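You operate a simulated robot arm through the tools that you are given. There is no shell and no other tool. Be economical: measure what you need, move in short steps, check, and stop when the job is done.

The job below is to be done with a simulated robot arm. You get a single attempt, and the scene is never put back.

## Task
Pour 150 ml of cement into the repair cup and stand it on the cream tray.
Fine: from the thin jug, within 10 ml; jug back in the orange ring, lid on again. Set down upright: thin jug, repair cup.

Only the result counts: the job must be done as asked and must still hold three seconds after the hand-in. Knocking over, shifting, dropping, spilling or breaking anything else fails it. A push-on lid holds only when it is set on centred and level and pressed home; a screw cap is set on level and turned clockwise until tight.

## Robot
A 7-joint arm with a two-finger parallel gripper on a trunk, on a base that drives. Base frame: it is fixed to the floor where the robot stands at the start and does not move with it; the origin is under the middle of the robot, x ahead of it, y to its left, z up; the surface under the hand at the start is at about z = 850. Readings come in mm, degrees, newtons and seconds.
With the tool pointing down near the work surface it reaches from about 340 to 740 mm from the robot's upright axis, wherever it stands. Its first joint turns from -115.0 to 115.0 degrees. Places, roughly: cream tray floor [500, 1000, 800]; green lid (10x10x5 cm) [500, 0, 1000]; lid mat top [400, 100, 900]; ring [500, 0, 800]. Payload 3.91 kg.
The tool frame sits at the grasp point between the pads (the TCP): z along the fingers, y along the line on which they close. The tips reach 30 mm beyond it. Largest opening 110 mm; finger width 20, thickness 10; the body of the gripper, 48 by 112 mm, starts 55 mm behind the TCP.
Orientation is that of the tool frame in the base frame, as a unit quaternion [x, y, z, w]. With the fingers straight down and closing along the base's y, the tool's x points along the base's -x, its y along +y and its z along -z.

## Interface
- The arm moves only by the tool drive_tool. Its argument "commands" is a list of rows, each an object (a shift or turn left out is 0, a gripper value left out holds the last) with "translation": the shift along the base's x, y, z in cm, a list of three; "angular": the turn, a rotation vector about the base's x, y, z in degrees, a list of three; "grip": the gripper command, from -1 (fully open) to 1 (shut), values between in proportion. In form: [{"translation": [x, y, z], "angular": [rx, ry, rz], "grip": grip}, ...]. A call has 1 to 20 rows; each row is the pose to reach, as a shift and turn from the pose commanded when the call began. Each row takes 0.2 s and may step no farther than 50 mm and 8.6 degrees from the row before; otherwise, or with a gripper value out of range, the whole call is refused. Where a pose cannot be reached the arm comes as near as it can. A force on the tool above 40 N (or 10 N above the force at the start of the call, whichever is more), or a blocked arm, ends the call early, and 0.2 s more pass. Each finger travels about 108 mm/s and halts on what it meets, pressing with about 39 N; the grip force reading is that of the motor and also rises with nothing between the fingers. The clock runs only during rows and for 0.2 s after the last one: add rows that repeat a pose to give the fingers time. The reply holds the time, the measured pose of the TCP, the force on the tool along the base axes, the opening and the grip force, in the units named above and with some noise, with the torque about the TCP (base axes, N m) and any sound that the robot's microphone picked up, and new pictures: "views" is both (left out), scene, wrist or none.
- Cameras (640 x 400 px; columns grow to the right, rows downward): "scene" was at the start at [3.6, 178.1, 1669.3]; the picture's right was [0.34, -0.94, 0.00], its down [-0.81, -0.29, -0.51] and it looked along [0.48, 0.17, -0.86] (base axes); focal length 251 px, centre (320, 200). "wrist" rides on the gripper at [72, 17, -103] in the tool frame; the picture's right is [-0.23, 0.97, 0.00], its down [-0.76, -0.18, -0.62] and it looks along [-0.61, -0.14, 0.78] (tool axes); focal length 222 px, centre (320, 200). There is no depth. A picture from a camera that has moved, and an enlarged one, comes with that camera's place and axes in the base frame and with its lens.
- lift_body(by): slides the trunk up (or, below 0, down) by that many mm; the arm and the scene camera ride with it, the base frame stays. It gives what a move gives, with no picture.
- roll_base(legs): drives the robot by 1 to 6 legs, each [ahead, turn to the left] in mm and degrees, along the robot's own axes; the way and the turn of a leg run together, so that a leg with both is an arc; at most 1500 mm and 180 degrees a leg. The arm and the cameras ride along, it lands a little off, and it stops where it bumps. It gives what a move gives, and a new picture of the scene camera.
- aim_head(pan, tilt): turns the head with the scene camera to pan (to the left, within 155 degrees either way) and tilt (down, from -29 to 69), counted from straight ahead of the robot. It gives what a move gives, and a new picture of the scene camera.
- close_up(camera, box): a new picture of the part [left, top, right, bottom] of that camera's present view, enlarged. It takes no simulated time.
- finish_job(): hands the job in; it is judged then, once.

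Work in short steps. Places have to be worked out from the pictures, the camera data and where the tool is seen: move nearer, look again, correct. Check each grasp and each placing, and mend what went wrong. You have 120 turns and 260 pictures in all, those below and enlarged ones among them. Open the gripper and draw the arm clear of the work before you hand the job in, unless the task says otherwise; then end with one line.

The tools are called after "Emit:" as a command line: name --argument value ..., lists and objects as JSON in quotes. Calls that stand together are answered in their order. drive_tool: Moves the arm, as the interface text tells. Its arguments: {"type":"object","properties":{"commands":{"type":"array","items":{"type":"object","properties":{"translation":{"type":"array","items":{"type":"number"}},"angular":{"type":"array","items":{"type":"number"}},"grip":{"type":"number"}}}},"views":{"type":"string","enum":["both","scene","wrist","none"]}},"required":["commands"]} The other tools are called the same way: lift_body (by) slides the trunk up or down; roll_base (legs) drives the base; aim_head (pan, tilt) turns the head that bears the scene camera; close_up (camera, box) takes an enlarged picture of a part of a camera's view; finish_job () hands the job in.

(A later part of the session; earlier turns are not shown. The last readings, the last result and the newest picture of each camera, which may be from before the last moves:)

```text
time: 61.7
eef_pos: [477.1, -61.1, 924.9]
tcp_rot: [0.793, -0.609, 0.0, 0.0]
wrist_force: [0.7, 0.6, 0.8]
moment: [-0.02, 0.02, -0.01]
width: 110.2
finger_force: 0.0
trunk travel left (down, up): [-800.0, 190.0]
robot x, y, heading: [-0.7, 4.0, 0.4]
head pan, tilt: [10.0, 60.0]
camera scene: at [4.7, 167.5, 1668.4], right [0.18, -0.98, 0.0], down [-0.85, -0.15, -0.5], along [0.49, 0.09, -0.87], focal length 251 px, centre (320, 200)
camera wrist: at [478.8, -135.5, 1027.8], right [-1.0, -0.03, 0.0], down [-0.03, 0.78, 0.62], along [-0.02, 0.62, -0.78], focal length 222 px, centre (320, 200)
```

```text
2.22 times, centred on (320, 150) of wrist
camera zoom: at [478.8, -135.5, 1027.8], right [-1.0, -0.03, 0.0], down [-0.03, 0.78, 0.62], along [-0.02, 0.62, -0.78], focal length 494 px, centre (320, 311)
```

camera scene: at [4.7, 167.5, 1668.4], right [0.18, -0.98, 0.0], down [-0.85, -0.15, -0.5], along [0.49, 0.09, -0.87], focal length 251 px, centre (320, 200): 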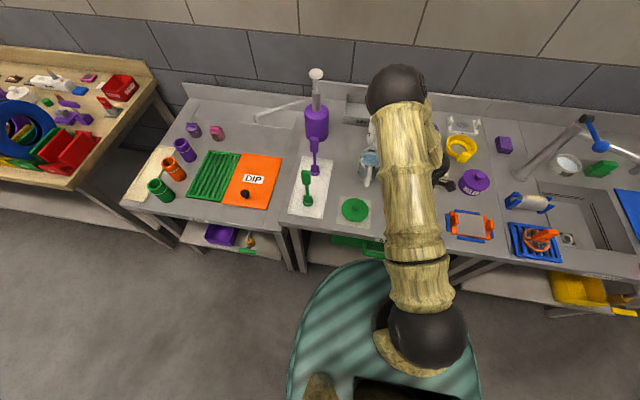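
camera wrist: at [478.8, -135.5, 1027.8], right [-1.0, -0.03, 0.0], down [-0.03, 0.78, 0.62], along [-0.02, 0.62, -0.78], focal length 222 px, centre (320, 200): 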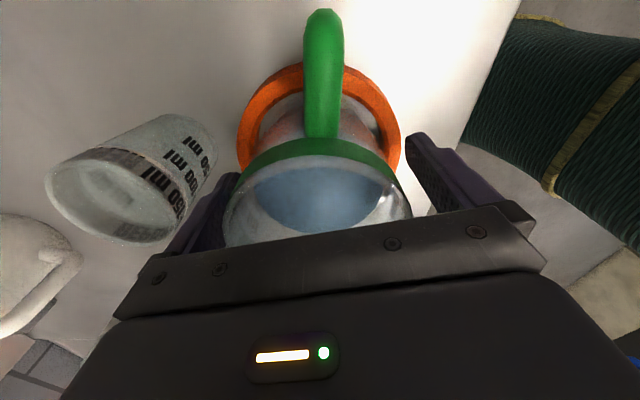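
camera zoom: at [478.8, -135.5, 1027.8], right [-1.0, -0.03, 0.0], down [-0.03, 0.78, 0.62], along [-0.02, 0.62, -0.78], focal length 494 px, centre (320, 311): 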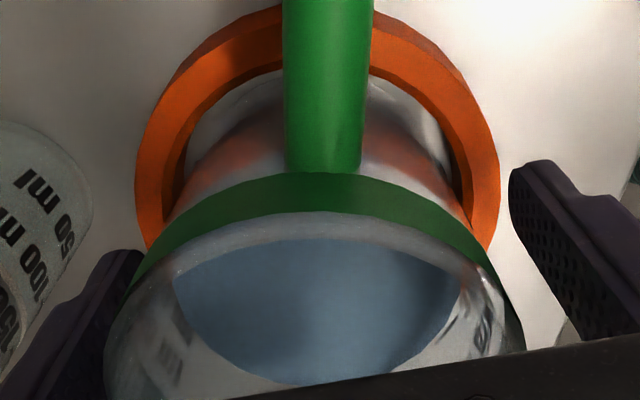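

Emit:
drive_tool --commands '[{"translation": [0.2, 0, 0]}, {"translation": [0.2, 0, 0], "grip": 1}, {"translation": [0.2, 0, 0]}, {"translation": [0.2, 0, 0]}]' --views "wrist"

```text
time: 62.7
eef_pos: [479.7, -60.0, 924.1]
tcp_rot: [0.794, -0.608, 0.0, 0.0]
wrist_force: [2.4, 0.2, 0.7]
moment: [-0.05, -0.24, 0.03]
width: 93.0
finger_force: 39.1
trunk travel left (down, up): [-800.0, 190.0]
robot x, y, heading: [-1.0, 3.8, 0.5]
head pan, tilt: [10.0, 60.0]
camera wrist: at [481.2, -135.2, 1027.5], right [-1.0, -0.03, 0.0], down [-0.03, 0.78, 0.62], along [-0.02, 0.62, -0.78], focal length 222 px, centre (320, 200)
```

wrist: 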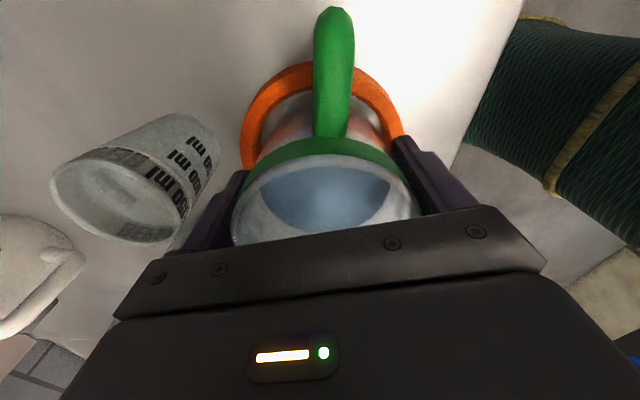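

Gripped at 93 mm. Lifting slowly and straight up.

Emit:
drive_tool --commands '[{"translation": [0, 0, 0.4]}, {"translation": [0, 0, 1]}, {"translation": [0, 0, 2]}, {"translation": [0, 0, 4]}, {"translation": [0, 0, 6]}, {"translation": [0, 0, 8]}, {"translation": [0, 0, 8]}]'

Emit:
close_up --camera "wrist" --box '[200, 60, 440, 240]'

```text
time: 64.3
eef_pos: [479.4, -57.5, 1002.1]
tcp_rot: [0.793, -0.609, 0.0, 0.0]
wrist_force: [0.0, 0.2, -2.9]
moment: [0.02, -0.04, 0.0]
width: 93.3
finger_force: 39.2
trunk travel left (down, up): [-800.0, 190.0]
robot x, y, heading: [0.6, 6.5, 0.2]
head pan, tilt: [10.0, 60.0]
camera scene: at [5.4, 167.3, 1668.4], right [0.18, -0.98, 0.0], down [-0.85, -0.15, -0.5], along [0.49, 0.09, -0.87], focal length 251 px, centre (320, 200)
camera wrist: at [481.1, -134.4, 1106.3], right [-1.0, -0.03, 0.0], down [-0.02, 0.78, 0.62], along [-0.02, 0.62, -0.78], focal length 222 px, centre (320, 200)
```

scene: 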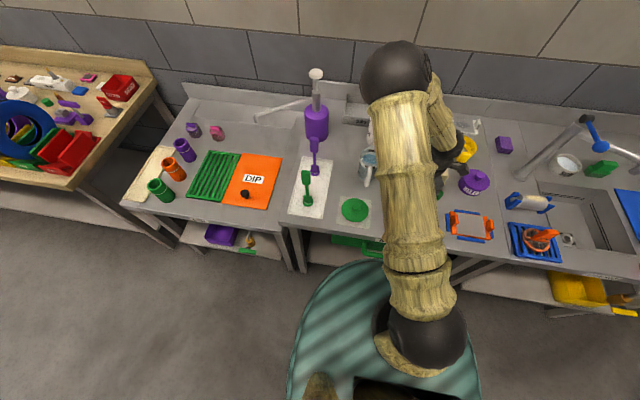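
wrist: 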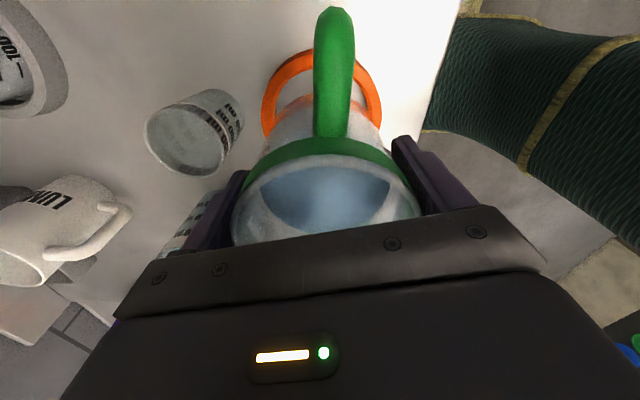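

```text
2.22 times, centred on (320, 150) of wrist
camera zoom: at [481.1, -134.4, 1106.3], right [-1.0, -0.03, 0.0], down [-0.02, 0.78, 0.62], along [-0.02, 0.62, -0.78], focal length 494 px, centre (320, 311)
```

zoom: 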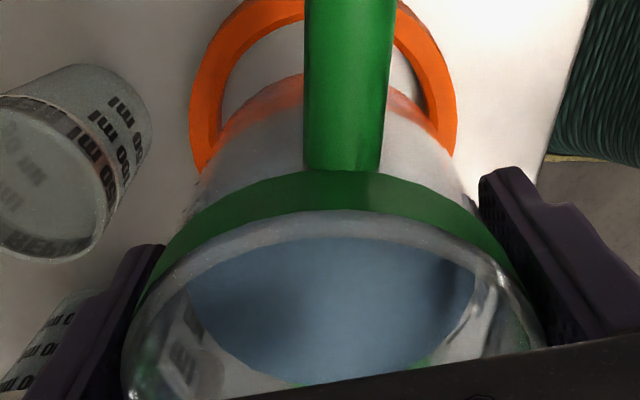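

Jug lifted. I'll carry it upright beside the cup to about (609,-109), lip side toward the cup.

Emit:
drive_tool --commands '[{"translation": [0, 0, 3]}, {"translation": [1, -1, 5]}, {"translation": [4, -2, 5]}, {"translation": [7, -3, 5]}, {"translation": [10, -4, 5]}, {"translation": [12, -5, 5]}, {"translation": [13, -5.1, 5]}, {"translation": [13, -5.1, 5]}]'

Emit:
close_up --camera "scene" --box '[360, 110, 480, 210]'

```text
time: 66.1
eef_pos: [607.9, -110.2, 1053.8]
tcp_rot: [0.794, -0.608, 0.0, 0.0]
wrist_force: [1.0, 0.5, -2.2]
moment: [0.03, 0.02, 0.02]
width: 93.0
finger_force: 39.3
trunk travel left (down, up): [-800.0, 190.0]
robot x, y, heading: [-2.3, 4.6, 0.1]
head pan, tilt: [10.0, 60.0]
camera scene: at [5.1, 167.2, 1668.4], right [0.18, -0.98, 0.0], down [-0.85, -0.15, -0.5], along [0.49, 0.09, -0.87], focal length 251 px, centre (320, 200)
camera wrist: at [611.4, -186.1, 1157.7], right [-1.0, -0.03, 0.0], down [-0.02, 0.78, 0.62], along [-0.02, 0.62, -0.78], focal length 222 px, centre (320, 200)
```

scene: 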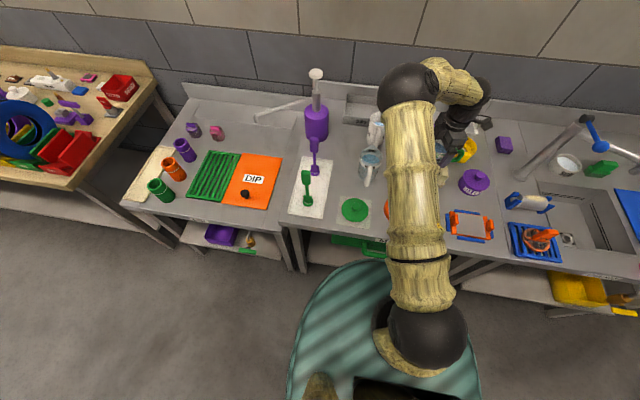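
wrist: 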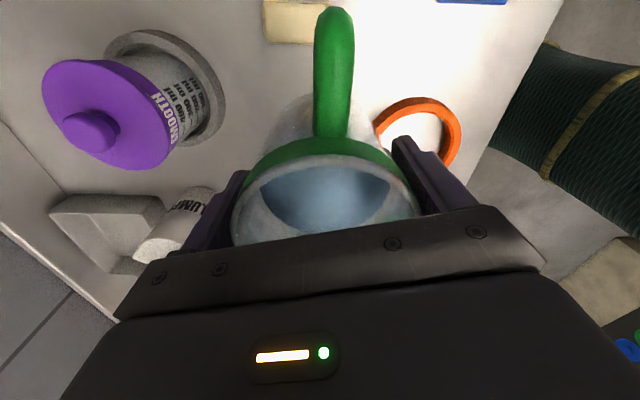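

```text
4.00 times, centred on (420, 160) of scene
camera zoom: at [5.1, 167.2, 1668.4], right [0.18, -0.98, 0.0], down [-0.85, -0.15, -0.5], along [0.49, 0.09, -0.87], focal length 1003 px, centre (-80, 360)
```

zoom: 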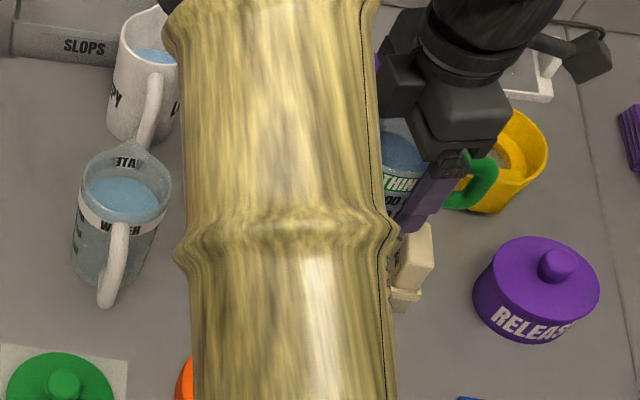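

The arm hides the cup from the head camera for now. I'll tilt to 32° (below the spill angle of ~38°) and see how the views change.

Emit:
drive_tool --commands '[{"translation": [0, 0, 0], "angular": [-4, -1.05, 0]}, {"translation": [0, 0, -1], "angular": [-8, -2.1, 0]}, {"translation": [0, 0, -1], "angular": [-12, -3.15, 0]}, {"translation": [0, 0, -2], "angular": [-16, -4.2, 0]}, {"translation": [0, 0, -2], "angular": [-20, -5.25, 0]}, {"translation": [0, 0, -3], "angular": [-24, -6.3, 0]}, {"translation": [0, 0, -4], "angular": [-28, -7.35, 0]}, {"translation": [0, 0, -4.5], "angular": [-31, -8.3, 0]}, {"translation": [0, 0, -4.5], "angular": [-31, -8.3, 0]}]'

Emit:
aim_head --pan -45 --tilt 55

Emit:
aim_head --pan 25 --tilt 55

```text
time: 68.1
eef_pos: [609.3, -109.6, 1008.8]
tcp_rot: [0.763, -0.584, 0.22, 0.169]
wrist_force: [0.3, 0.3, -1.9]
moment: [0.07, -0.02, 0.04]
width: 93.1
finger_force: 39.1
trunk travel left (down, up): [-800.0, 190.0]
robot x, y, heading: [1.7, 7.2, 0.2]
head pan, tilt: [10.0, 60.0]
camera scene: at [5.2, 167.3, 1668.4], right [0.18, -0.98, 0.0], down [-0.85, -0.15, -0.5], along [0.49, 0.09, -0.87], focal length 251 px, centre (320, 200)
camera wrist: at [595.0, -121.6, 1135.4], right [-0.99, -0.07, -0.12], down [-0.08, 0.99, 0.12], along [0.11, 0.13, -0.99], focal length 222 px, centre (320, 200)
```

scene: 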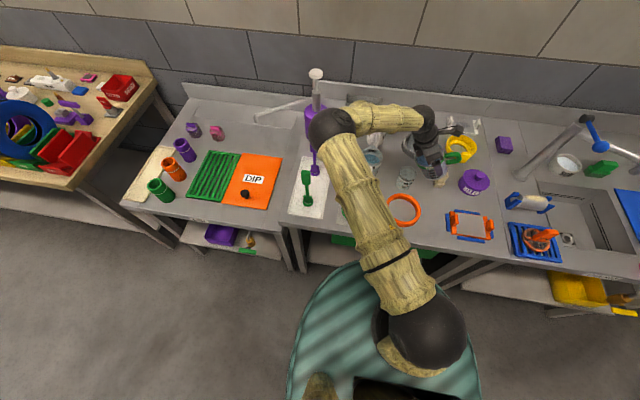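
wrist: 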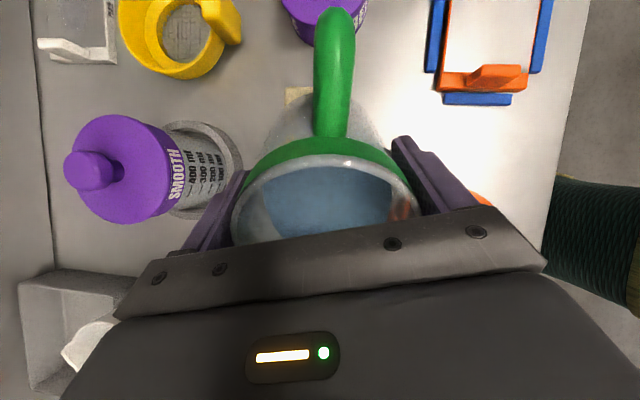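

```text
time: 69.4
eef_pos: [609.6, -109.1, 1009.4]
tcp_rot: [0.762, -0.585, 0.219, 0.169]
wrist_force: [0.6, 0.4, -3.7]
moment: [0.04, 0.04, 0.02]
width: 93.4
finger_force: 38.7
trunk travel left (down, up): [-800.0, 190.0]
robot x, y, heading: [0.7, 6.7, -0.0]
head pan, tilt: [-45.0, 55.0]
camera scene: at [-9.1, 104.8, 1674.4], right [-0.7, -0.71, 0.0], down [-0.58, 0.58, -0.57], along [0.41, -0.4, -0.82], focal length 251 px, centre (320, 200)
```

scene: 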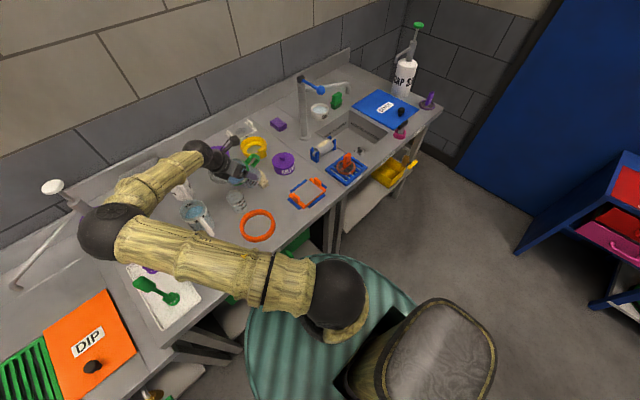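

```text
time: 70.8
eef_pos: [610.3, -109.6, 1009.9]
tcp_rot: [0.762, -0.586, 0.218, 0.17]
wrist_force: [0.6, -0.9, -1.8]
moment: [0.04, 0.01, 0.04]
width: 93.1
finger_force: 39.0
trunk travel left (down, up): [-800.0, 190.0]
robot x, y, heading: [0.2, 7.5, -0.2]
head pan, tilt: [25.0, 55.0]
camera scene: at [4.9, 186.2, 1674.4], right [0.43, -0.91, 0.0], down [-0.74, -0.35, -0.57], along [0.52, 0.24, -0.82], focal length 251 px, centre (320, 200)
```

scene: 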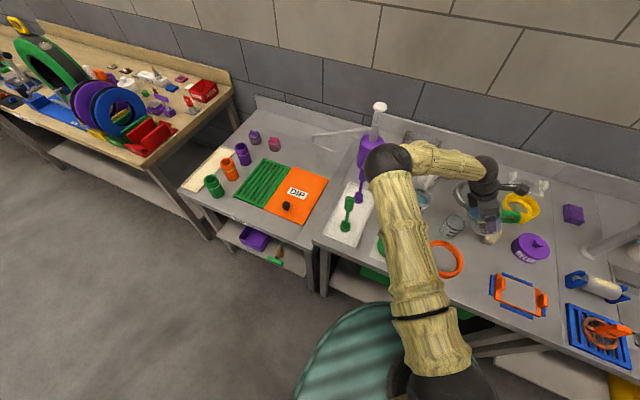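

The cup is now visible. I'll aim the head at the cup and zoom in to check the lip's alignment.

Emit:
aim_head --pan -15 --tilt 50

Emit:
close_up --camera "scene" --box '[250, 120, 350, 210]'

```text
time: 71.8
eef_pos: [609.9, -109.4, 1008.2]
tcp_rot: [0.762, -0.585, 0.219, 0.169]
wrist_force: [0.0, 0.2, -3.8]
moment: [0.08, 0.0, -0.01]
width: 93.4
finger_force: 38.7
trunk travel left (down, up): [-800.0, 190.0]
robot x, y, heading: [-5.5, 5.5, 0.3]
head pan, tilt: [-15.0, 50.0]
camera scene: at [14.1, 136.0, 1680.9], right [-0.25, -0.97, 0.0], down [-0.74, 0.2, -0.64], along [0.62, -0.16, -0.77], focal length 251 px, centre (320, 200)
```

scene: 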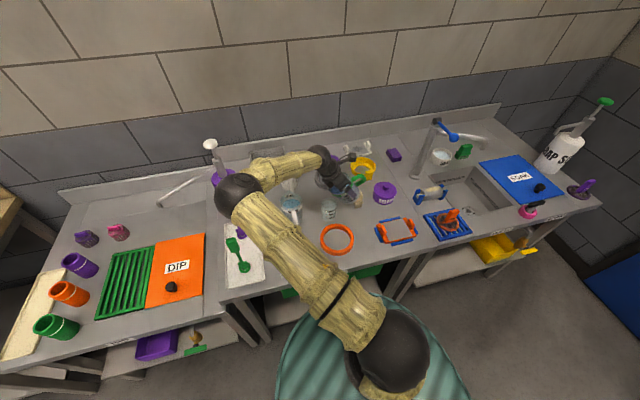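

```text
4.44 times, centred on (300, 165) of scene
camera zoom: at [14.1, 136.0, 1680.9], right [-0.25, -0.97, 0.0], down [-0.74, 0.2, -0.64], along [0.62, -0.16, -0.77], focal length 1114 px, centre (409, 356)
```

zoom: 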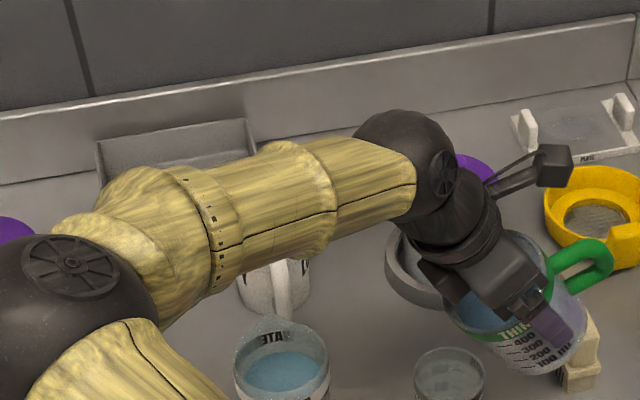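

Emit:
close_up --camera "scene" --box '[305, 150, 385, 225]'

```text
5.33 times, centred on (345, 188) of scene
camera zoom: at [14.1, 136.0, 1680.9], right [-0.25, -0.97, 0.0], down [-0.74, 0.2, -0.64], along [0.62, -0.16, -0.77], focal length 1337 px, centre (187, 267)
```

zoom: 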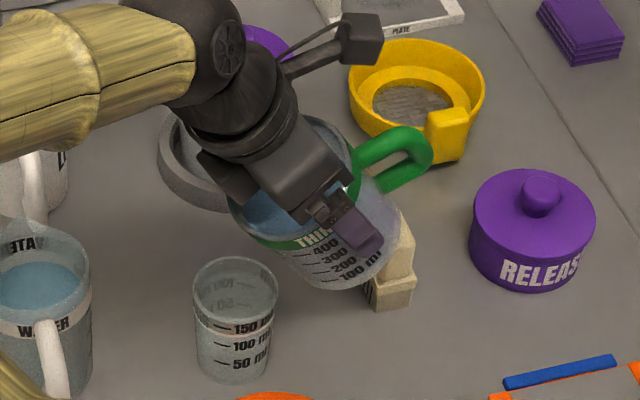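

Lip projects to fall within about 6 mm of the cup centre. I'll lower slightly and tilt to 40° gradually, watching for flow.

Emit:
drive_tool --commands '[{"translation": [0, 0, -0.5], "angular": [-1.93, -0.52, 0]}, {"translation": [0, 0, -1], "angular": [-3.86, -1.04, 0]}, {"translation": [0, 0, -1.3], "angular": [-5.8, -1.55, 0]}, {"translation": [0, 0, -1.3], "angular": [-7.7, -2.07, 0]}, {"translation": [0, 0, -1.3], "angular": [-7.7, -2.07, 0]}]' --views "wrist"

Emit:
close_up --camera "scene" --box '[305, 150, 385, 225]'

```text
time: 73.0
eef_pos: [610.0, -110.0, 996.0]
tcp_rot: [0.745, -0.572, 0.272, 0.209]
wrist_force: [0.4, 0.3, -3.5]
moment: [0.08, -0.02, 0.0]
width: 93.0
finger_force: 38.9
trunk travel left (down, up): [-800.0, 190.0]
robot x, y, heading: [-1.5, 4.9, 0.2]
head pan, tilt: [-15.0, 50.0]
camera wrist: at [590.4, -104.6, 1122.1], right [-0.99, -0.08, -0.15], down [-0.08, 1.0, -0.01], along [0.15, 0.0, -0.99], focal length 222 px, centre (320, 200)
```

wrist: 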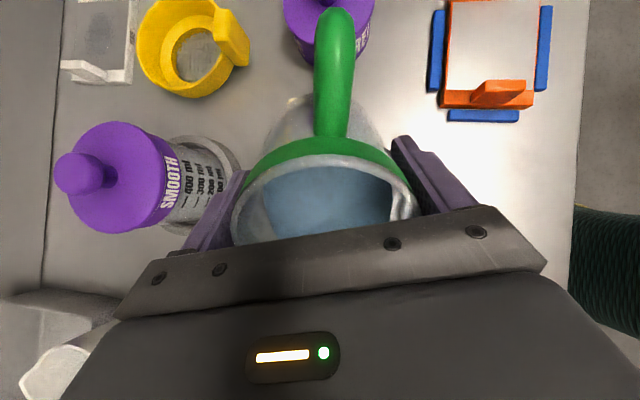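

```text
5.33 times, centred on (345, 188) of scene
camera zoom: at [14.1, 135.8, 1681.0], right [-0.26, -0.97, 0.0], down [-0.74, 0.2, -0.64], along [0.62, -0.16, -0.77], focal length 1337 px, centre (187, 267)
```

zoom: 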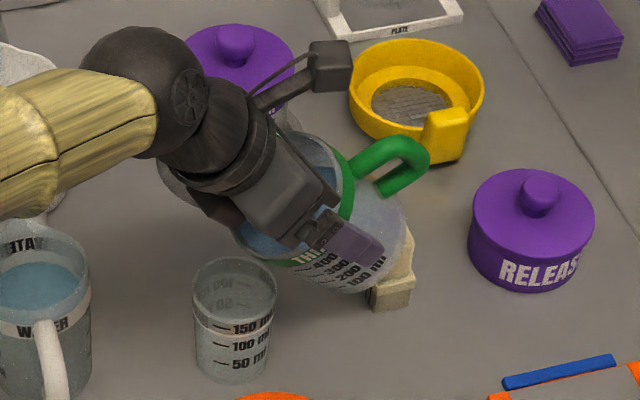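

Emit:
drive_tool --commands '[{"angular": [-0.97, -0.26, 0]}, {"angular": [-1.93, -0.52, 0]}, {"angular": [-2.9, -0.78, 0]}, {"angular": [-2.9, -0.78, 0]}, {"angular": [-2.9, -0.78, 0]}]' --views "none"

Emit:
close_up --camera "scene" --box '[305, 150, 385, 225]'

```text
time: 74.2
eef_pos: [609.6, -110.6, 994.8]
tcp_rot: [0.738, -0.566, 0.291, 0.224]
wrist_force: [0.0, 0.3, -3.1]
moment: [0.05, -0.02, 0.01]
width: 93.0
finger_force: 38.9
trunk travel left (down, up): [-800.0, 190.0]
robot x, y, heading: [-1.1, 4.0, 0.1]
head pan, tilt: [-15.0, 50.0]
```

```text
5.33 times, centred on (345, 188) of scene
camera zoom: at [14.1, 136.0, 1680.9], right [-0.26, -0.97, 0.0], down [-0.74, 0.2, -0.64], along [0.62, -0.16, -0.77], focal length 1337 px, centre (187, 267)
```

zoom: 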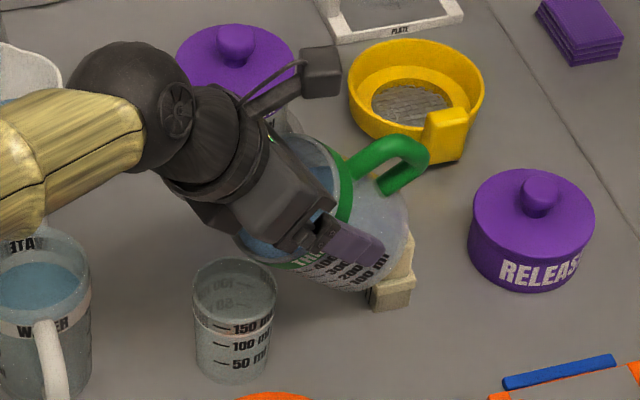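

Emit:
drive_tool --commands '[{"angular": [-0.97, -0.26, 0]}, {"angular": [-1.93, -0.52, 0]}, {"angular": [-2.9, -0.78, 0]}, {"angular": [-2.9, -0.78, 0]}, {"angular": [-2.9, -0.78, 0]}]' --views "none"

Emit:
close_up --camera "scene" --box '[305, 150, 385, 225]'

```text
time: 75.5
eef_pos: [610.8, -111.0, 995.6]
tcp_rot: [0.729, -0.56, 0.311, 0.239]
wrist_force: [-0.1, -0.5, -2.5]
moment: [0.05, -0.01, 0.03]
width: 93.0
finger_force: 39.1
trunk travel left (down, up): [-800.0, 190.0]
robot x, y, heading: [-0.2, 8.2, 0.3]
head pan, tilt: [-15.0, 50.0]
```

```text
5.33 times, centred on (345, 188) of scene
camera zoom: at [14.1, 136.0, 1680.9], right [-0.26, -0.97, 0.0], down [-0.74, 0.2, -0.64], along [0.62, -0.16, -0.77], focal length 1337 px, centre (187, 267)
```

zoom: 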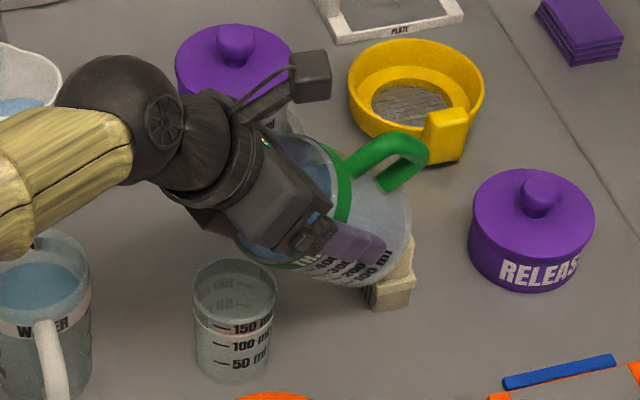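

Emit:
drive_tool --commands '[{"angular": [-0.97, -0.26, 0]}, {"angular": [-1.93, -0.52, 0]}, {"angular": [-2.4, -0.65, 0]}, {"angular": [-2.4, -0.65, 0]}, {"angular": [-2.4, -0.65, 0]}, {"angular": [-2.4, -0.65, 0]}]' --views "wrist"

Emit:
close_up --camera "scene" --box '[305, 150, 385, 225]'

```text
time: 76.8
eef_pos: [610.4, -110.9, 995.2]
tcp_rot: [0.724, -0.555, 0.326, 0.25]
wrist_force: [0.5, 0.4, -2.2]
moment: [0.1, 0.03, -0.01]
width: 92.9
finger_force: 39.1
trunk travel left (down, up): [-800.0, 190.0]
robot x, y, heading: [-1.1, 3.5, -0.1]
head pan, tilt: [-15.0, 50.0]
camera wrist: at [586.7, -86.9, 1118.1], right [-0.98, -0.11, -0.17], down [-0.08, 0.98, -0.16], along [0.18, -0.14, -0.97], focal length 222 px, centre (320, 200)
```

wrist: 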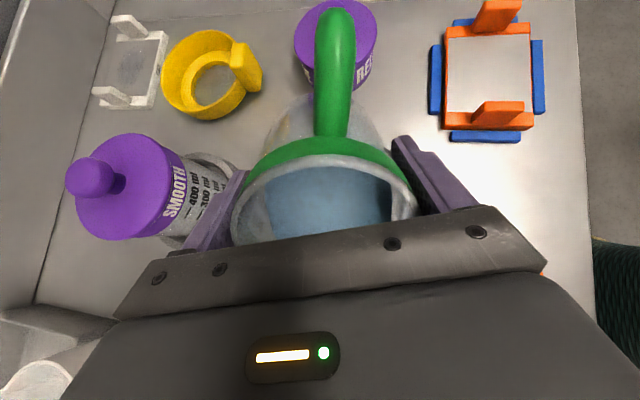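

```text
5.33 times, centred on (345, 188) of scene
camera zoom: at [14.1, 135.9, 1681.0], right [-0.26, -0.97, 0.0], down [-0.74, 0.2, -0.64], along [0.62, -0.16, -0.77], focal length 1337 px, centre (187, 267)
```

zoom: 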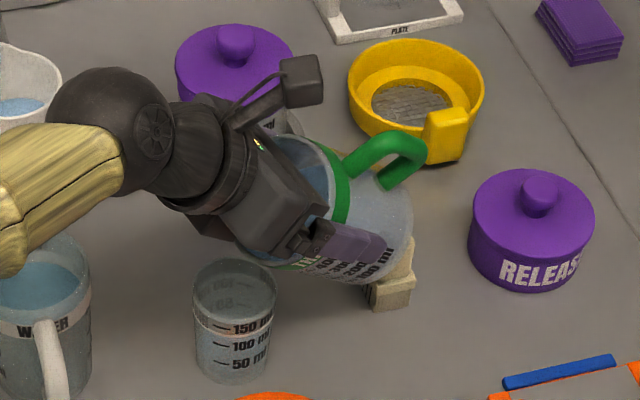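

Emit:
drive_tool --commands '[{"angular": [-0.97, -0.26, 0]}, {"angular": [-1.93, -0.52, 0]}, {"angular": [-1.93, -0.52, 0]}, {"angular": [-1.93, -0.52, 0]}]' --views "none"

Emit:
close_up --camera "scene" --box '[310, 165, 370, 225]'

```text
time: 77.8
eef_pos: [610.3, -109.9, 996.6]
tcp_rot: [0.717, -0.551, 0.339, 0.261]
wrist_force: [0.5, 0.4, -3.0]
moment: [0.03, 0.01, -0.01]
width: 93.1
finger_force: 39.8
trunk travel left (down, up): [-800.0, 190.0]
robot x, y, heading: [0.8, 5.1, 0.3]
head pan, tilt: [-15.0, 50.0]
```

```text
6.67 times, centred on (340, 195) of scene
camera zoom: at [14.1, 136.0, 1680.9], right [-0.26, -0.97, 0.0], down [-0.74, 0.2, -0.64], along [0.62, -0.16, -0.77], focal length 1671 px, centre (187, 233)
```

zoom: 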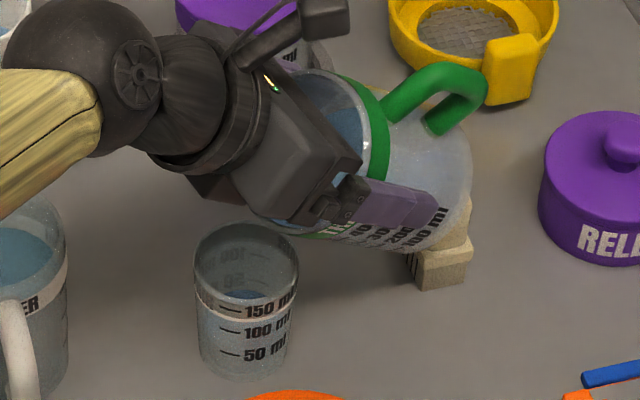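

A blue patch appeared in the cup: flow has begun at ~50.6°. I'll hold and look again.

Emit:
drive_tool --commands '[{"translation": [0, 0, 0]}, {"translation": [0, 0, 0]}, {"translation": [0, 0, 0]}]' --views "none"

Emit:
close_up --camera "scene" --box '[315, 180, 365, 220]'

```text
time: 78.7
eef_pos: [610.9, -110.1, 995.2]
tcp_rot: [0.718, -0.551, 0.338, 0.26]
wrist_force: [0.1, -0.3, -2.2]
moment: [0.05, 0.06, 0.03]
width: 93.1
finger_force: 38.8
trunk travel left (down, up): [-800.0, 190.0]
robot x, y, heading: [-0.6, 6.8, 0.1]
head pan, tilt: [-15.0, 50.0]
```

```text
10.00 times, centred on (340, 200) of scene
camera zoom: at [14.1, 135.9, 1681.0], right [-0.26, -0.97, 0.0], down [-0.74, 0.2, -0.64], along [0.62, -0.16, -0.77], focal length 2507 px, centre (120, 200)
```

zoom: 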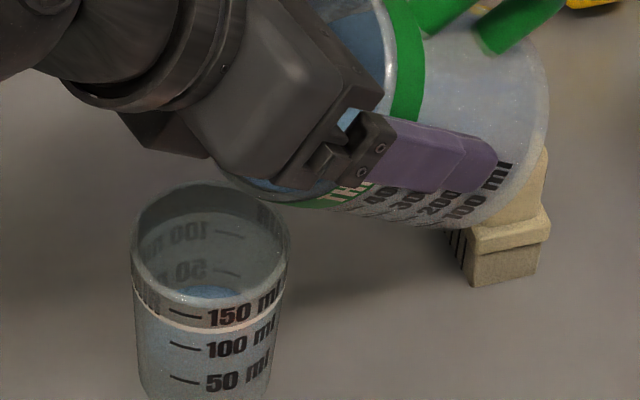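

About 15-20 ml is in. I'll tilt 3° more and check.

Emit:
drive_tool --commands '[{"angular": [-0.97, -0.26, 0]}, {"angular": [-1.93, -0.52, 0]}, {"angular": [-2.9, -0.78, 0]}, {"angular": [-2.9, -0.78, 0]}, {"angular": [-2.9, -0.78, 0]}, {"angular": [-2.9, -0.78, 0]}, {"angular": [-2.9, -0.78, 0]}]' --views "none"

Emit:
close_up --camera "scene" --box '[315, 180, 365, 220]'

```text
time: 80.2
eef_pos: [610.4, -110.3, 996.5]
tcp_rot: [0.709, -0.544, 0.357, 0.274]
wrist_force: [0.4, 0.0, -2.2]
moment: [0.06, 0.04, -0.05]
width: 93.2
finger_force: 39.2
trunk travel left (down, up): [-800.0, 190.0]
robot x, y, heading: [-2.2, 6.3, 0.0]
head pan, tilt: [-15.0, 50.0]
```

```text
10.00 times, centred on (340, 200) of scene
camera zoom: at [14.1, 135.9, 1681.0], right [-0.26, -0.97, 0.0], down [-0.74, 0.2, -0.64], along [0.62, -0.16, -0.77], focal length 2507 px, centre (120, 200)
```

zoom: 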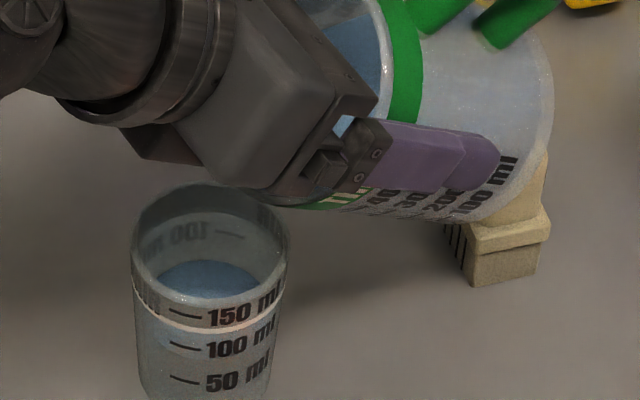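

Level is just above 50 ml by the back-wall marks. Another 3°.

Emit:
drive_tool --commands '[{"angular": [-0.97, -0.26, 0]}, {"angular": [-1.93, -0.52, 0]}, {"angular": [-2.9, -0.78, 0]}, {"angular": [-2.9, -0.78, 0]}, {"angular": [-2.9, -0.78, 0]}, {"angular": [-2.9, -0.78, 0]}, {"angular": [-2.9, -0.78, 0]}, {"angular": [-2.9, -0.78, 0]}]' --views "none"

Emit:
close_up --camera "scene" --box '[315, 180, 365, 220]'

```text
time: 82.0
eef_pos: [611.9, -109.0, 995.8]
tcp_rot: [0.699, -0.536, 0.375, 0.288]
wrist_force: [-0.8, 0.5, -3.4]
moment: [0.07, 0.02, -0.02]
width: 93.1
finger_force: 39.1
trunk travel left (down, up): [-800.0, 190.0]
robot x, y, heading: [-0.4, 4.0, 0.1]
head pan, tilt: [-15.0, 50.0]
```

```text
10.00 times, centred on (340, 200) of scene
camera zoom: at [14.1, 136.0, 1681.0], right [-0.26, -0.97, 0.0], down [-0.74, 0.2, -0.64], along [0.62, -0.16, -0.77], focal length 2507 px, centre (120, 200)
```

zoom: 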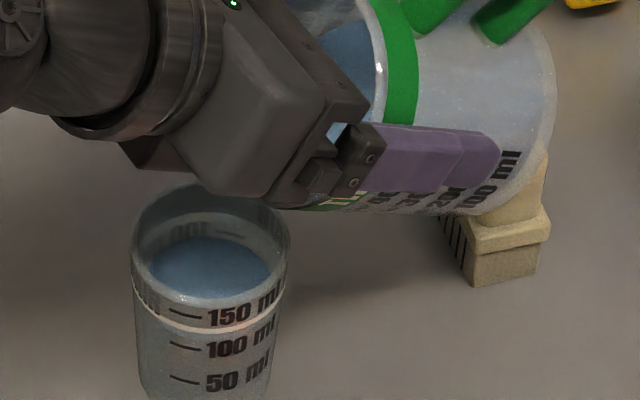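

About 94 ml now. Another 3°.

Emit:
drive_tool --commands '[{"angular": [-0.97, -0.26, 0]}, {"angular": [-1.93, -0.52, 0]}, {"angular": [-2.9, -0.78, 0]}, {"angular": [-2.9, -0.78, 0]}, {"angular": [-2.9, -0.78, 0]}, {"angular": [-2.9, -0.78, 0]}, {"angular": [-2.9, -0.78, 0]}, {"angular": [-2.9, -0.78, 0]}]' --views "none"

Emit:
close_up --camera "scene" --box '[315, 180, 365, 220]'

```text
time: 83.8
eef_pos: [609.8, -110.1, 996.1]
tcp_rot: [0.688, -0.529, 0.394, 0.303]
wrist_force: [0.3, 0.4, -3.4]
moment: [0.09, 0.02, 0.03]
width: 93.1
finger_force: 38.7
trunk travel left (down, up): [-800.0, 190.0]
robot x, y, heading: [-0.7, 4.7, 0.2]
head pan, tilt: [-15.0, 50.0]
```

```text
10.00 times, centred on (340, 200) of scene
camera zoom: at [14.1, 135.9, 1681.0], right [-0.26, -0.97, 0.0], down [-0.74, 0.2, -0.64], along [0.62, -0.16, -0.77], focal length 2507 px, centre (120, 200)
```

zoom: 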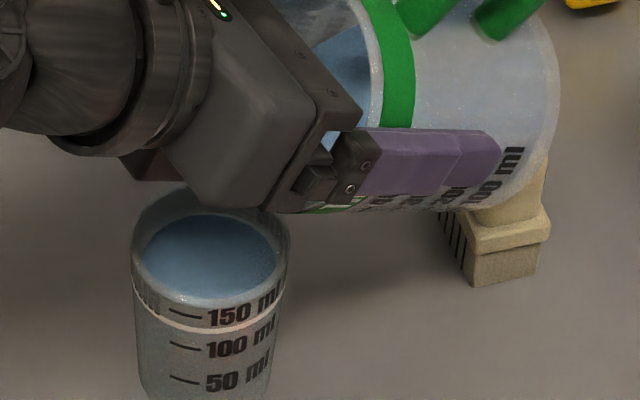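

About 130 ml. A small 1.2° step next.

Emit:
drive_tool --commands '[{"angular": [-0.58, -0.155, 0]}, {"angular": [-1.16, -0.31, 0]}, {"angular": [-1.16, -0.31, 0]}, {"angular": [-1.16, -0.31, 0]}, {"angular": [-1.16, -0.31, 0]}, {"angular": [-1.16, -0.31, 0]}, {"angular": [-1.16, -0.31, 0]}]' --views "none"

Emit:
close_up --camera "scene" --box '[320, 185, 350, 215]'

```text
time: 85.5
eef_pos: [609.3, -109.4, 995.8]
tcp_rot: [0.684, -0.525, 0.402, 0.308]
wrist_force: [0.3, 0.5, -4.0]
moment: [0.06, -0.01, 0.02]
width: 93.0
finger_force: 39.0
trunk travel left (down, up): [-800.0, 190.0]
robot x, y, heading: [0.6, 5.9, 0.1]
head pan, tilt: [-15.0, 50.0]
```

```text
13.33 times, centred on (335, 200) of scene
camera zoom: at [14.1, 135.9, 1681.0], right [-0.26, -0.97, 0.0], down [-0.74, 0.2, -0.64], along [0.62, -0.16, -0.77], focal length 3342 px, centre (120, 200)
```

zoom: 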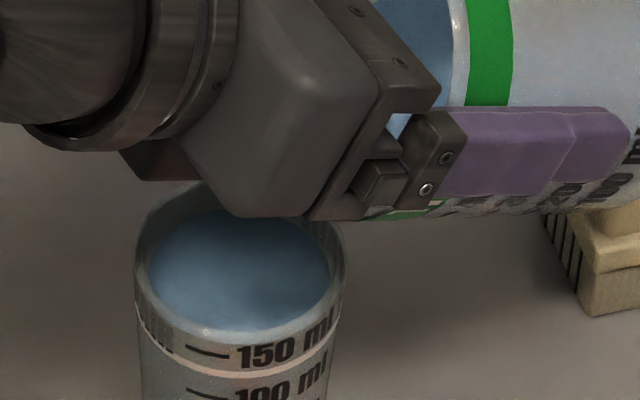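

Around 142 ml. I'll tilt back 16° so the cup is unobstructed and read it precisely.

Emit:
drive_tool --commands '[{"angular": [3.86, 1.04, 0]}, {"angular": [7.7, 2.07, 0]}, {"angular": [11.6, 3.1, 0]}, {"angular": [15.4, 4.14, 0]}, {"angular": [15.4, 4.14, 0]}, {"angular": [15.4, 4.14, 0]}]' --views "none"

Emit:
close_up --camera "scene" --box '[320, 185, 350, 215]'

Emit:
close_up --camera "scene" --box '[322, 198, 346, 222]'

```text
time: 86.8
eef_pos: [608.9, -110.8, 995.2]
tcp_rot: [0.733, -0.563, 0.303, 0.232]
wrist_force: [-0.2, 0.2, -2.0]
moment: [0.11, 0.0, 0.01]
width: 93.1
finger_force: 39.2
trunk travel left (down, up): [-800.0, 190.0]
robot x, y, heading: [-2.2, 7.0, 0.0]
head pan, tilt: [-15.0, 50.0]
```

```text
13.33 times, centred on (335, 200) of scene
camera zoom: at [14.1, 135.9, 1681.0], right [-0.26, -0.97, 0.0], down [-0.74, 0.2, -0.64], along [0.62, -0.16, -0.77], focal length 3342 px, centre (120, 200)
```

zoom: 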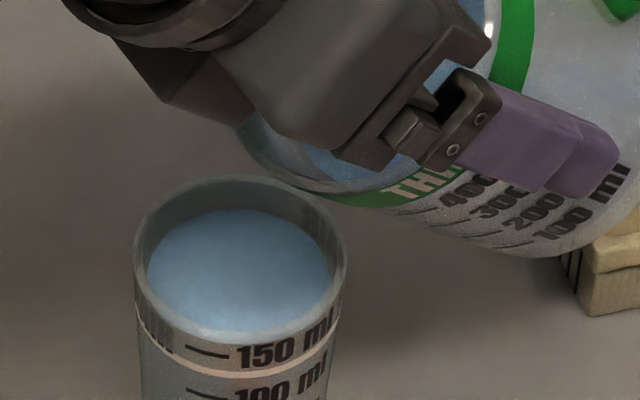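

```text
16.00 times, centred on (334, 210) of scene
camera zoom: at [14.1, 135.9, 1681.0], right [-0.26, -0.97, 0.0], down [-0.74, 0.2, -0.64], along [0.62, -0.16, -0.77], focal length 4011 px, centre (96, 40)
```

zoom: 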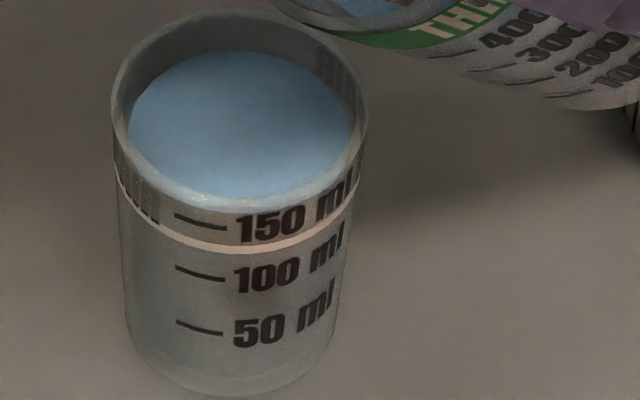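

Geometry of the marks versus the liquid surface gives ~143 ml. I'll top up by tilting ~0.55° past the previous maximum.

Emit:
drive_tool --commands '[{"angular": [-3.86, -1.04, 0]}, {"angular": [-7.7, -2.07, 0]}, {"angular": [-11.6, -3.1, 0]}, {"angular": [-14.5, -3.9, 0]}, {"angular": [-15.4, -4.14, 0]}, {"angular": [-15.94, -4.27, 0]}, {"angular": [-15.94, -4.27, 0]}, {"angular": [-15.94, -4.27, 0]}, {"angular": [-15.94, -4.27, 0]}, {"angular": [-15.94, -4.27, 0]}, {"angular": [-13, -3.5, 0]}, {"angular": [-9, -2.4, 0]}, {"angular": [-5, -1.3, 0]}, {"angular": [0, 0, 0]}, {"angular": [0, 0, 0]}, {"angular": [0, 0, 0]}]' --views "none"

Emit:
close_up --camera "scene" --box '[322, 198, 346, 222]'

```text
time: 90.2
eef_pos: [610.2, -110.3, 996.3]
tcp_rot: [0.734, -0.563, 0.302, 0.232]
wrist_force: [0.1, -0.3, -4.1]
moment: [0.06, 0.02, 0.0]
width: 92.9
finger_force: 38.5
trunk travel left (down, up): [-800.0, 190.0]
robot x, y, heading: [-1.8, 5.3, 0.4]
head pan, tilt: [-15.0, 50.0]
```

```text
16.00 times, centred on (334, 210) of scene
camera zoom: at [14.1, 135.9, 1681.0], right [-0.26, -0.97, 0.0], down [-0.74, 0.2, -0.64], along [0.62, -0.16, -0.77], focal length 4011 px, centre (96, 40)
```

zoom: 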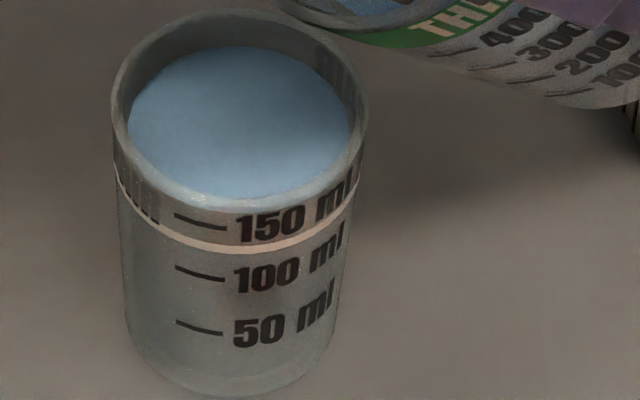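

Level rose to ≈148-149 ml, well within tolerance. Now I'll raise and right the jug, away from the cup.

Emit:
drive_tool --commands '[{"translation": [0, -1, 3], "angular": [2, 0.5, 0]}, {"translation": [0, -2, 6], "angular": [6, 1.6, 0]}, {"translation": [0, -2, 8], "angular": [12, 3.2, 0]}, {"translation": [0, -2, 8], "angular": [18, 4.8, 0]}, {"translation": [0, -2, 8], "angular": [24, 6.4, 0]}, {"translation": [0, -2, 8], "angular": [30, 8, 0]}, {"translation": [0, -2, 8], "angular": [36, 9.65, 0]}, {"translation": [0, -2, 8], "angular": [40, 10.7, 0]}, {"translation": [0, -2, 8], "angular": [43.3, 11.6, 0]}, {"translation": [0, -2, 8], "angular": [43.3, 11.6, 0]}]' --views "wrist"

```text
time: 92.5
eef_pos: [610.5, -130.9, 1076.6]
tcp_rot: [0.793, -0.609, -0.001, -0.001]
wrist_force: [0.8, 0.3, -2.4]
moment: [0.06, -0.02, 0.01]
width: 93.1
finger_force: 39.3
trunk travel left (down, up): [-800.0, 190.0]
robot x, y, heading: [2.9, 4.7, 0.2]
head pan, tilt: [-15.0, 50.0]
camera wrist: at [612.5, -205.2, 1179.4], right [-1.0, -0.03, 0.0], down [-0.02, 0.78, 0.62], along [-0.02, 0.62, -0.78], focal length 222 px, centre (320, 200)
```

wrist: 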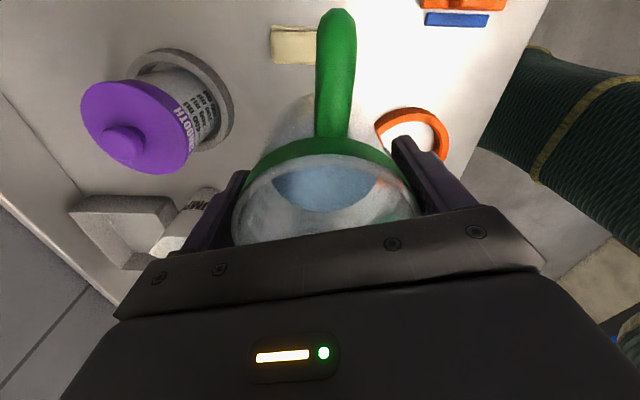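

Jug is upright. I'll carry it back above the ring and check alignment.

Emit:
drive_tool --commands '[{"translation": [-3, 1, 0]}, {"translation": [-7, 2, 0]}, {"translation": [-10, 4, 0]}, {"translation": [-12, 6, 0]}, {"translation": [-13, 7.1, -1]}, {"translation": [-13, 7.1, -5]}, {"translation": [-13, 7.1, -8.5]}, {"translation": [-13, 7.1, -10.5]}, {"translation": [-13, 7.1, -10.5]}]'

Emit:
close_up --camera "wrist" --box '[220, 0, 420, 160]'

Emit:
close_up --camera "scene" --box '[280, 170, 400, 270]'

```text
time: 94.5
eef_pos: [480.5, -59.2, 969.8]
tcp_rot: [0.793, -0.609, 0.0, 0.0]
wrist_force: [0.4, -0.2, -3.1]
moment: [0.0, 0.0, 0.0]
width: 93.1
finger_force: 38.6
trunk travel left (down, up): [-800.0, 190.0]
robot x, y, heading: [0.3, 4.3, 0.3]
head pan, tilt: [-15.0, 50.0]
camera scene: at [13.7, 136.1, 1681.0], right [-0.26, -0.97, 0.0], down [-0.74, 0.2, -0.64], along [0.62, -0.16, -0.77], focal length 251 px, centre (320, 200)
camera wrist: at [482.0, -133.2, 1073.4], right [-1.0, -0.03, 0.0], down [-0.02, 0.78, 0.62], along [-0.02, 0.62, -0.78], focal length 222 px, centre (320, 200)
```

scene: 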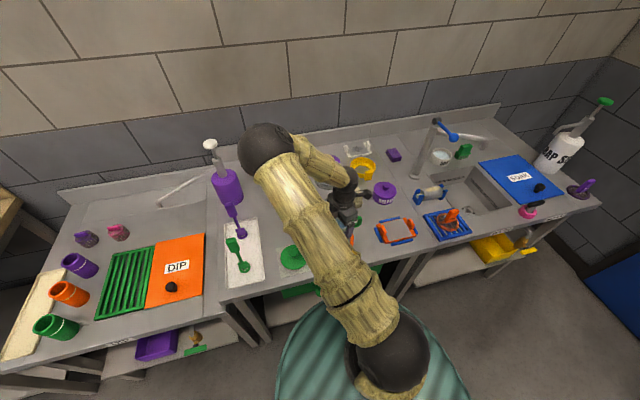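
wrist: 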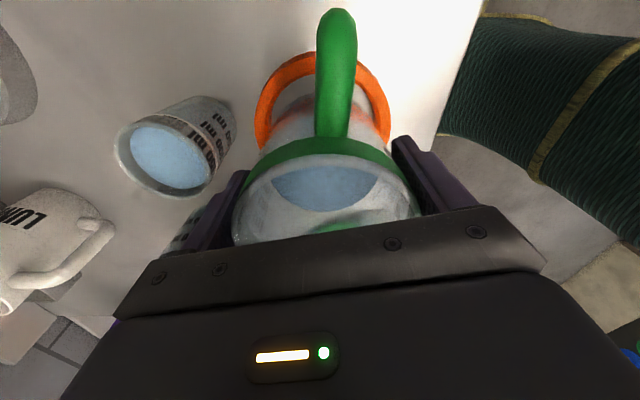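

```text
2.50 times, centred on (320, 80) of wrist
camera zoom: at [482.0, -133.2, 1073.4], right [-1.0, -0.03, 0.0], down [-0.02, 0.78, 0.62], along [-0.02, 0.62, -0.78], focal length 555 px, centre (320, 500)
```

zoom: 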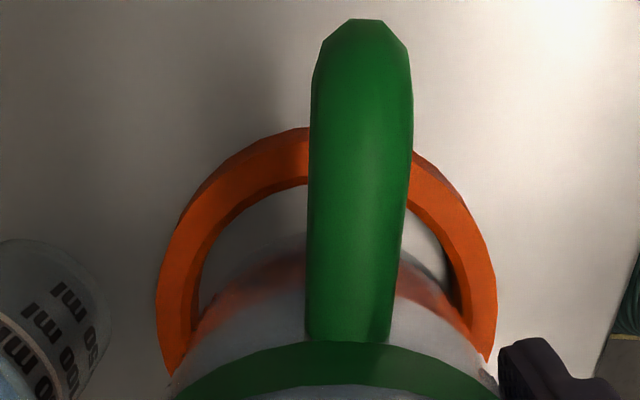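

```text
4.00 times, centred on (340, 220) of scene
camera zoom: at [13.7, 136.1, 1681.0], right [-0.26, -0.97, 0.0], down [-0.74, 0.2, -0.64], along [0.62, -0.16, -0.77], focal length 1003 px, centre (240, 120)
```

zoom: 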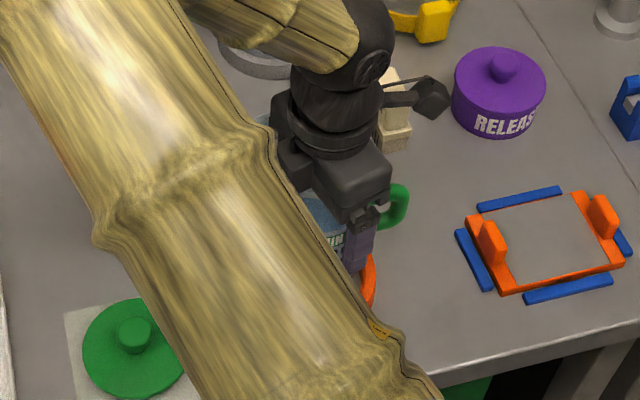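

The jug sits ~4 mm off-centre in the fingers and the ring centre is about 479, so I'll shift +2.5 mm in x and lower gently into the ring.

Emit:
drive_tool --commands '[{"translation": [0.25, -0.05, -1]}, {"translation": [0.25, -0.05, -2]}, {"translation": [0.25, -0.05, -3]}, {"translation": [0.25, -0.05, -3.8]}, {"translation": [0.25, -0.05, -4.2]}, {"translation": [0.25, -0.05, -4.4]}, {"translation": [0.25, -0.05, -4.4]}]' --views "wrist"

```text
time: 96.0
eef_pos: [481.4, -59.3, 927.0]
tcp_rot: [0.793, -0.609, 0.0, 0.0]
wrist_force: [0.5, 1.0, -3.1]
moment: [0.02, -0.02, -0.02]
width: 92.9
finger_force: 38.9
trunk travel left (down, up): [-800.0, 190.0]
robot x, y, heading: [1.7, 2.8, 0.3]
head pan, tilt: [-15.0, 50.0]
camera wrist: at [484.3, -134.5, 1030.3], right [-1.0, -0.03, 0.0], down [-0.02, 0.78, 0.62], along [-0.02, 0.62, -0.78], focal length 222 px, centre (320, 200)
```

wrist: 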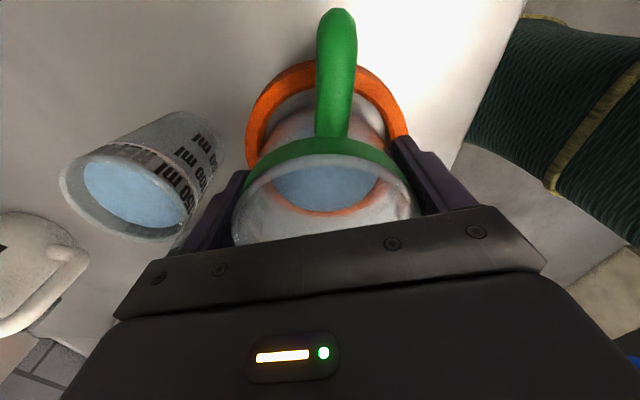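

Emit:
drive_tool --commands '[{"translation": [0, 0, -0.1]}, {"translation": [0, 0, -0.2]}, {"translation": [0, 0, -0.3]}]' --views "none"

```text
time: 96.8
eef_pos: [483.0, -60.0, 923.9]
tcp_rot: [0.794, -0.608, 0.001, 0.0]
wrist_force: [-1.2, 2.3, 9.2]
moment: [-0.26, 0.2, -0.02]
width: 92.9
finger_force: 39.1
trunk travel left (down, up): [-800.0, 190.0]
robot x, y, heading: [2.9, 5.3, 0.2]
head pan, tilt: [-15.0, 50.0]
```

Contact (9 N up). Release, then rise straight out.

Emit:
drive_tool --commands '[{"translation": [0, 0, 0.1]}, {"translation": [0, 0, 0.1], "grip": -1}, {"translation": [0, 0, 0.1], "grip": -1}, {"translation": [0, 0, 0.1], "grip": -1}, {"translation": [0, 0, 3]}, {"translation": [0, 0, 6]}, {"translation": [0, 0, 10]}, {"translation": [0, 0, 14]}, {"translation": [0, 0, 18]}, {"translation": [0, 0, 18]}]' --views "wrist"

Emit:
close_up --camera "wrist" --box '[220, 20, 420, 180]'

```text
time: 99.0
eef_pos: [481.1, -59.7, 1103.9]
tcp_rot: [0.793, -0.609, -0.001, 0.001]
wrist_force: [0.0, -0.8, 0.5]
moment: [0.0, -0.01, 0.0]
width: 110.1
finger_force: 0.1
trunk travel left (down, up): [-800.0, 190.0]
robot x, y, heading: [2.4, 7.3, 0.2]
head pan, tilt: [-15.0, 50.0]
camera wrist: at [483.9, -133.7, 1206.9], right [-1.0, -0.03, 0.0], down [-0.02, 0.78, 0.62], along [-0.02, 0.62, -0.78], focal length 222 px, centre (320, 200)
```

wrist: 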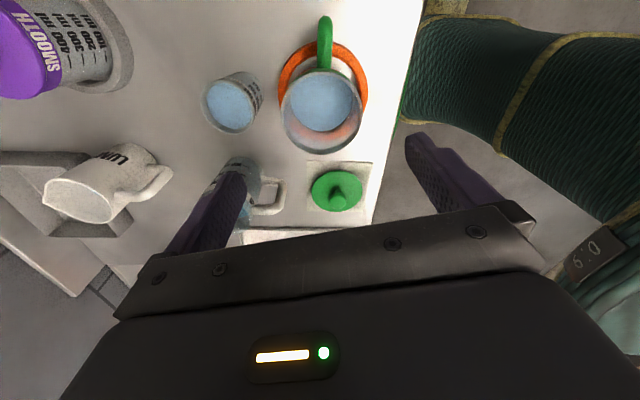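

```text
2.50 times, centred on (320, 100) of wrist
camera zoom: at [483.9, -133.7, 1206.9], right [-1.0, -0.03, 0.0], down [-0.02, 0.78, 0.62], along [-0.02, 0.62, -0.78], focal length 555 px, centre (320, 450)
```

zoom: 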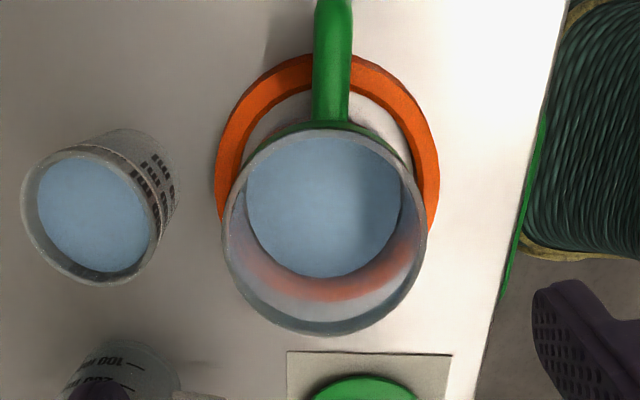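

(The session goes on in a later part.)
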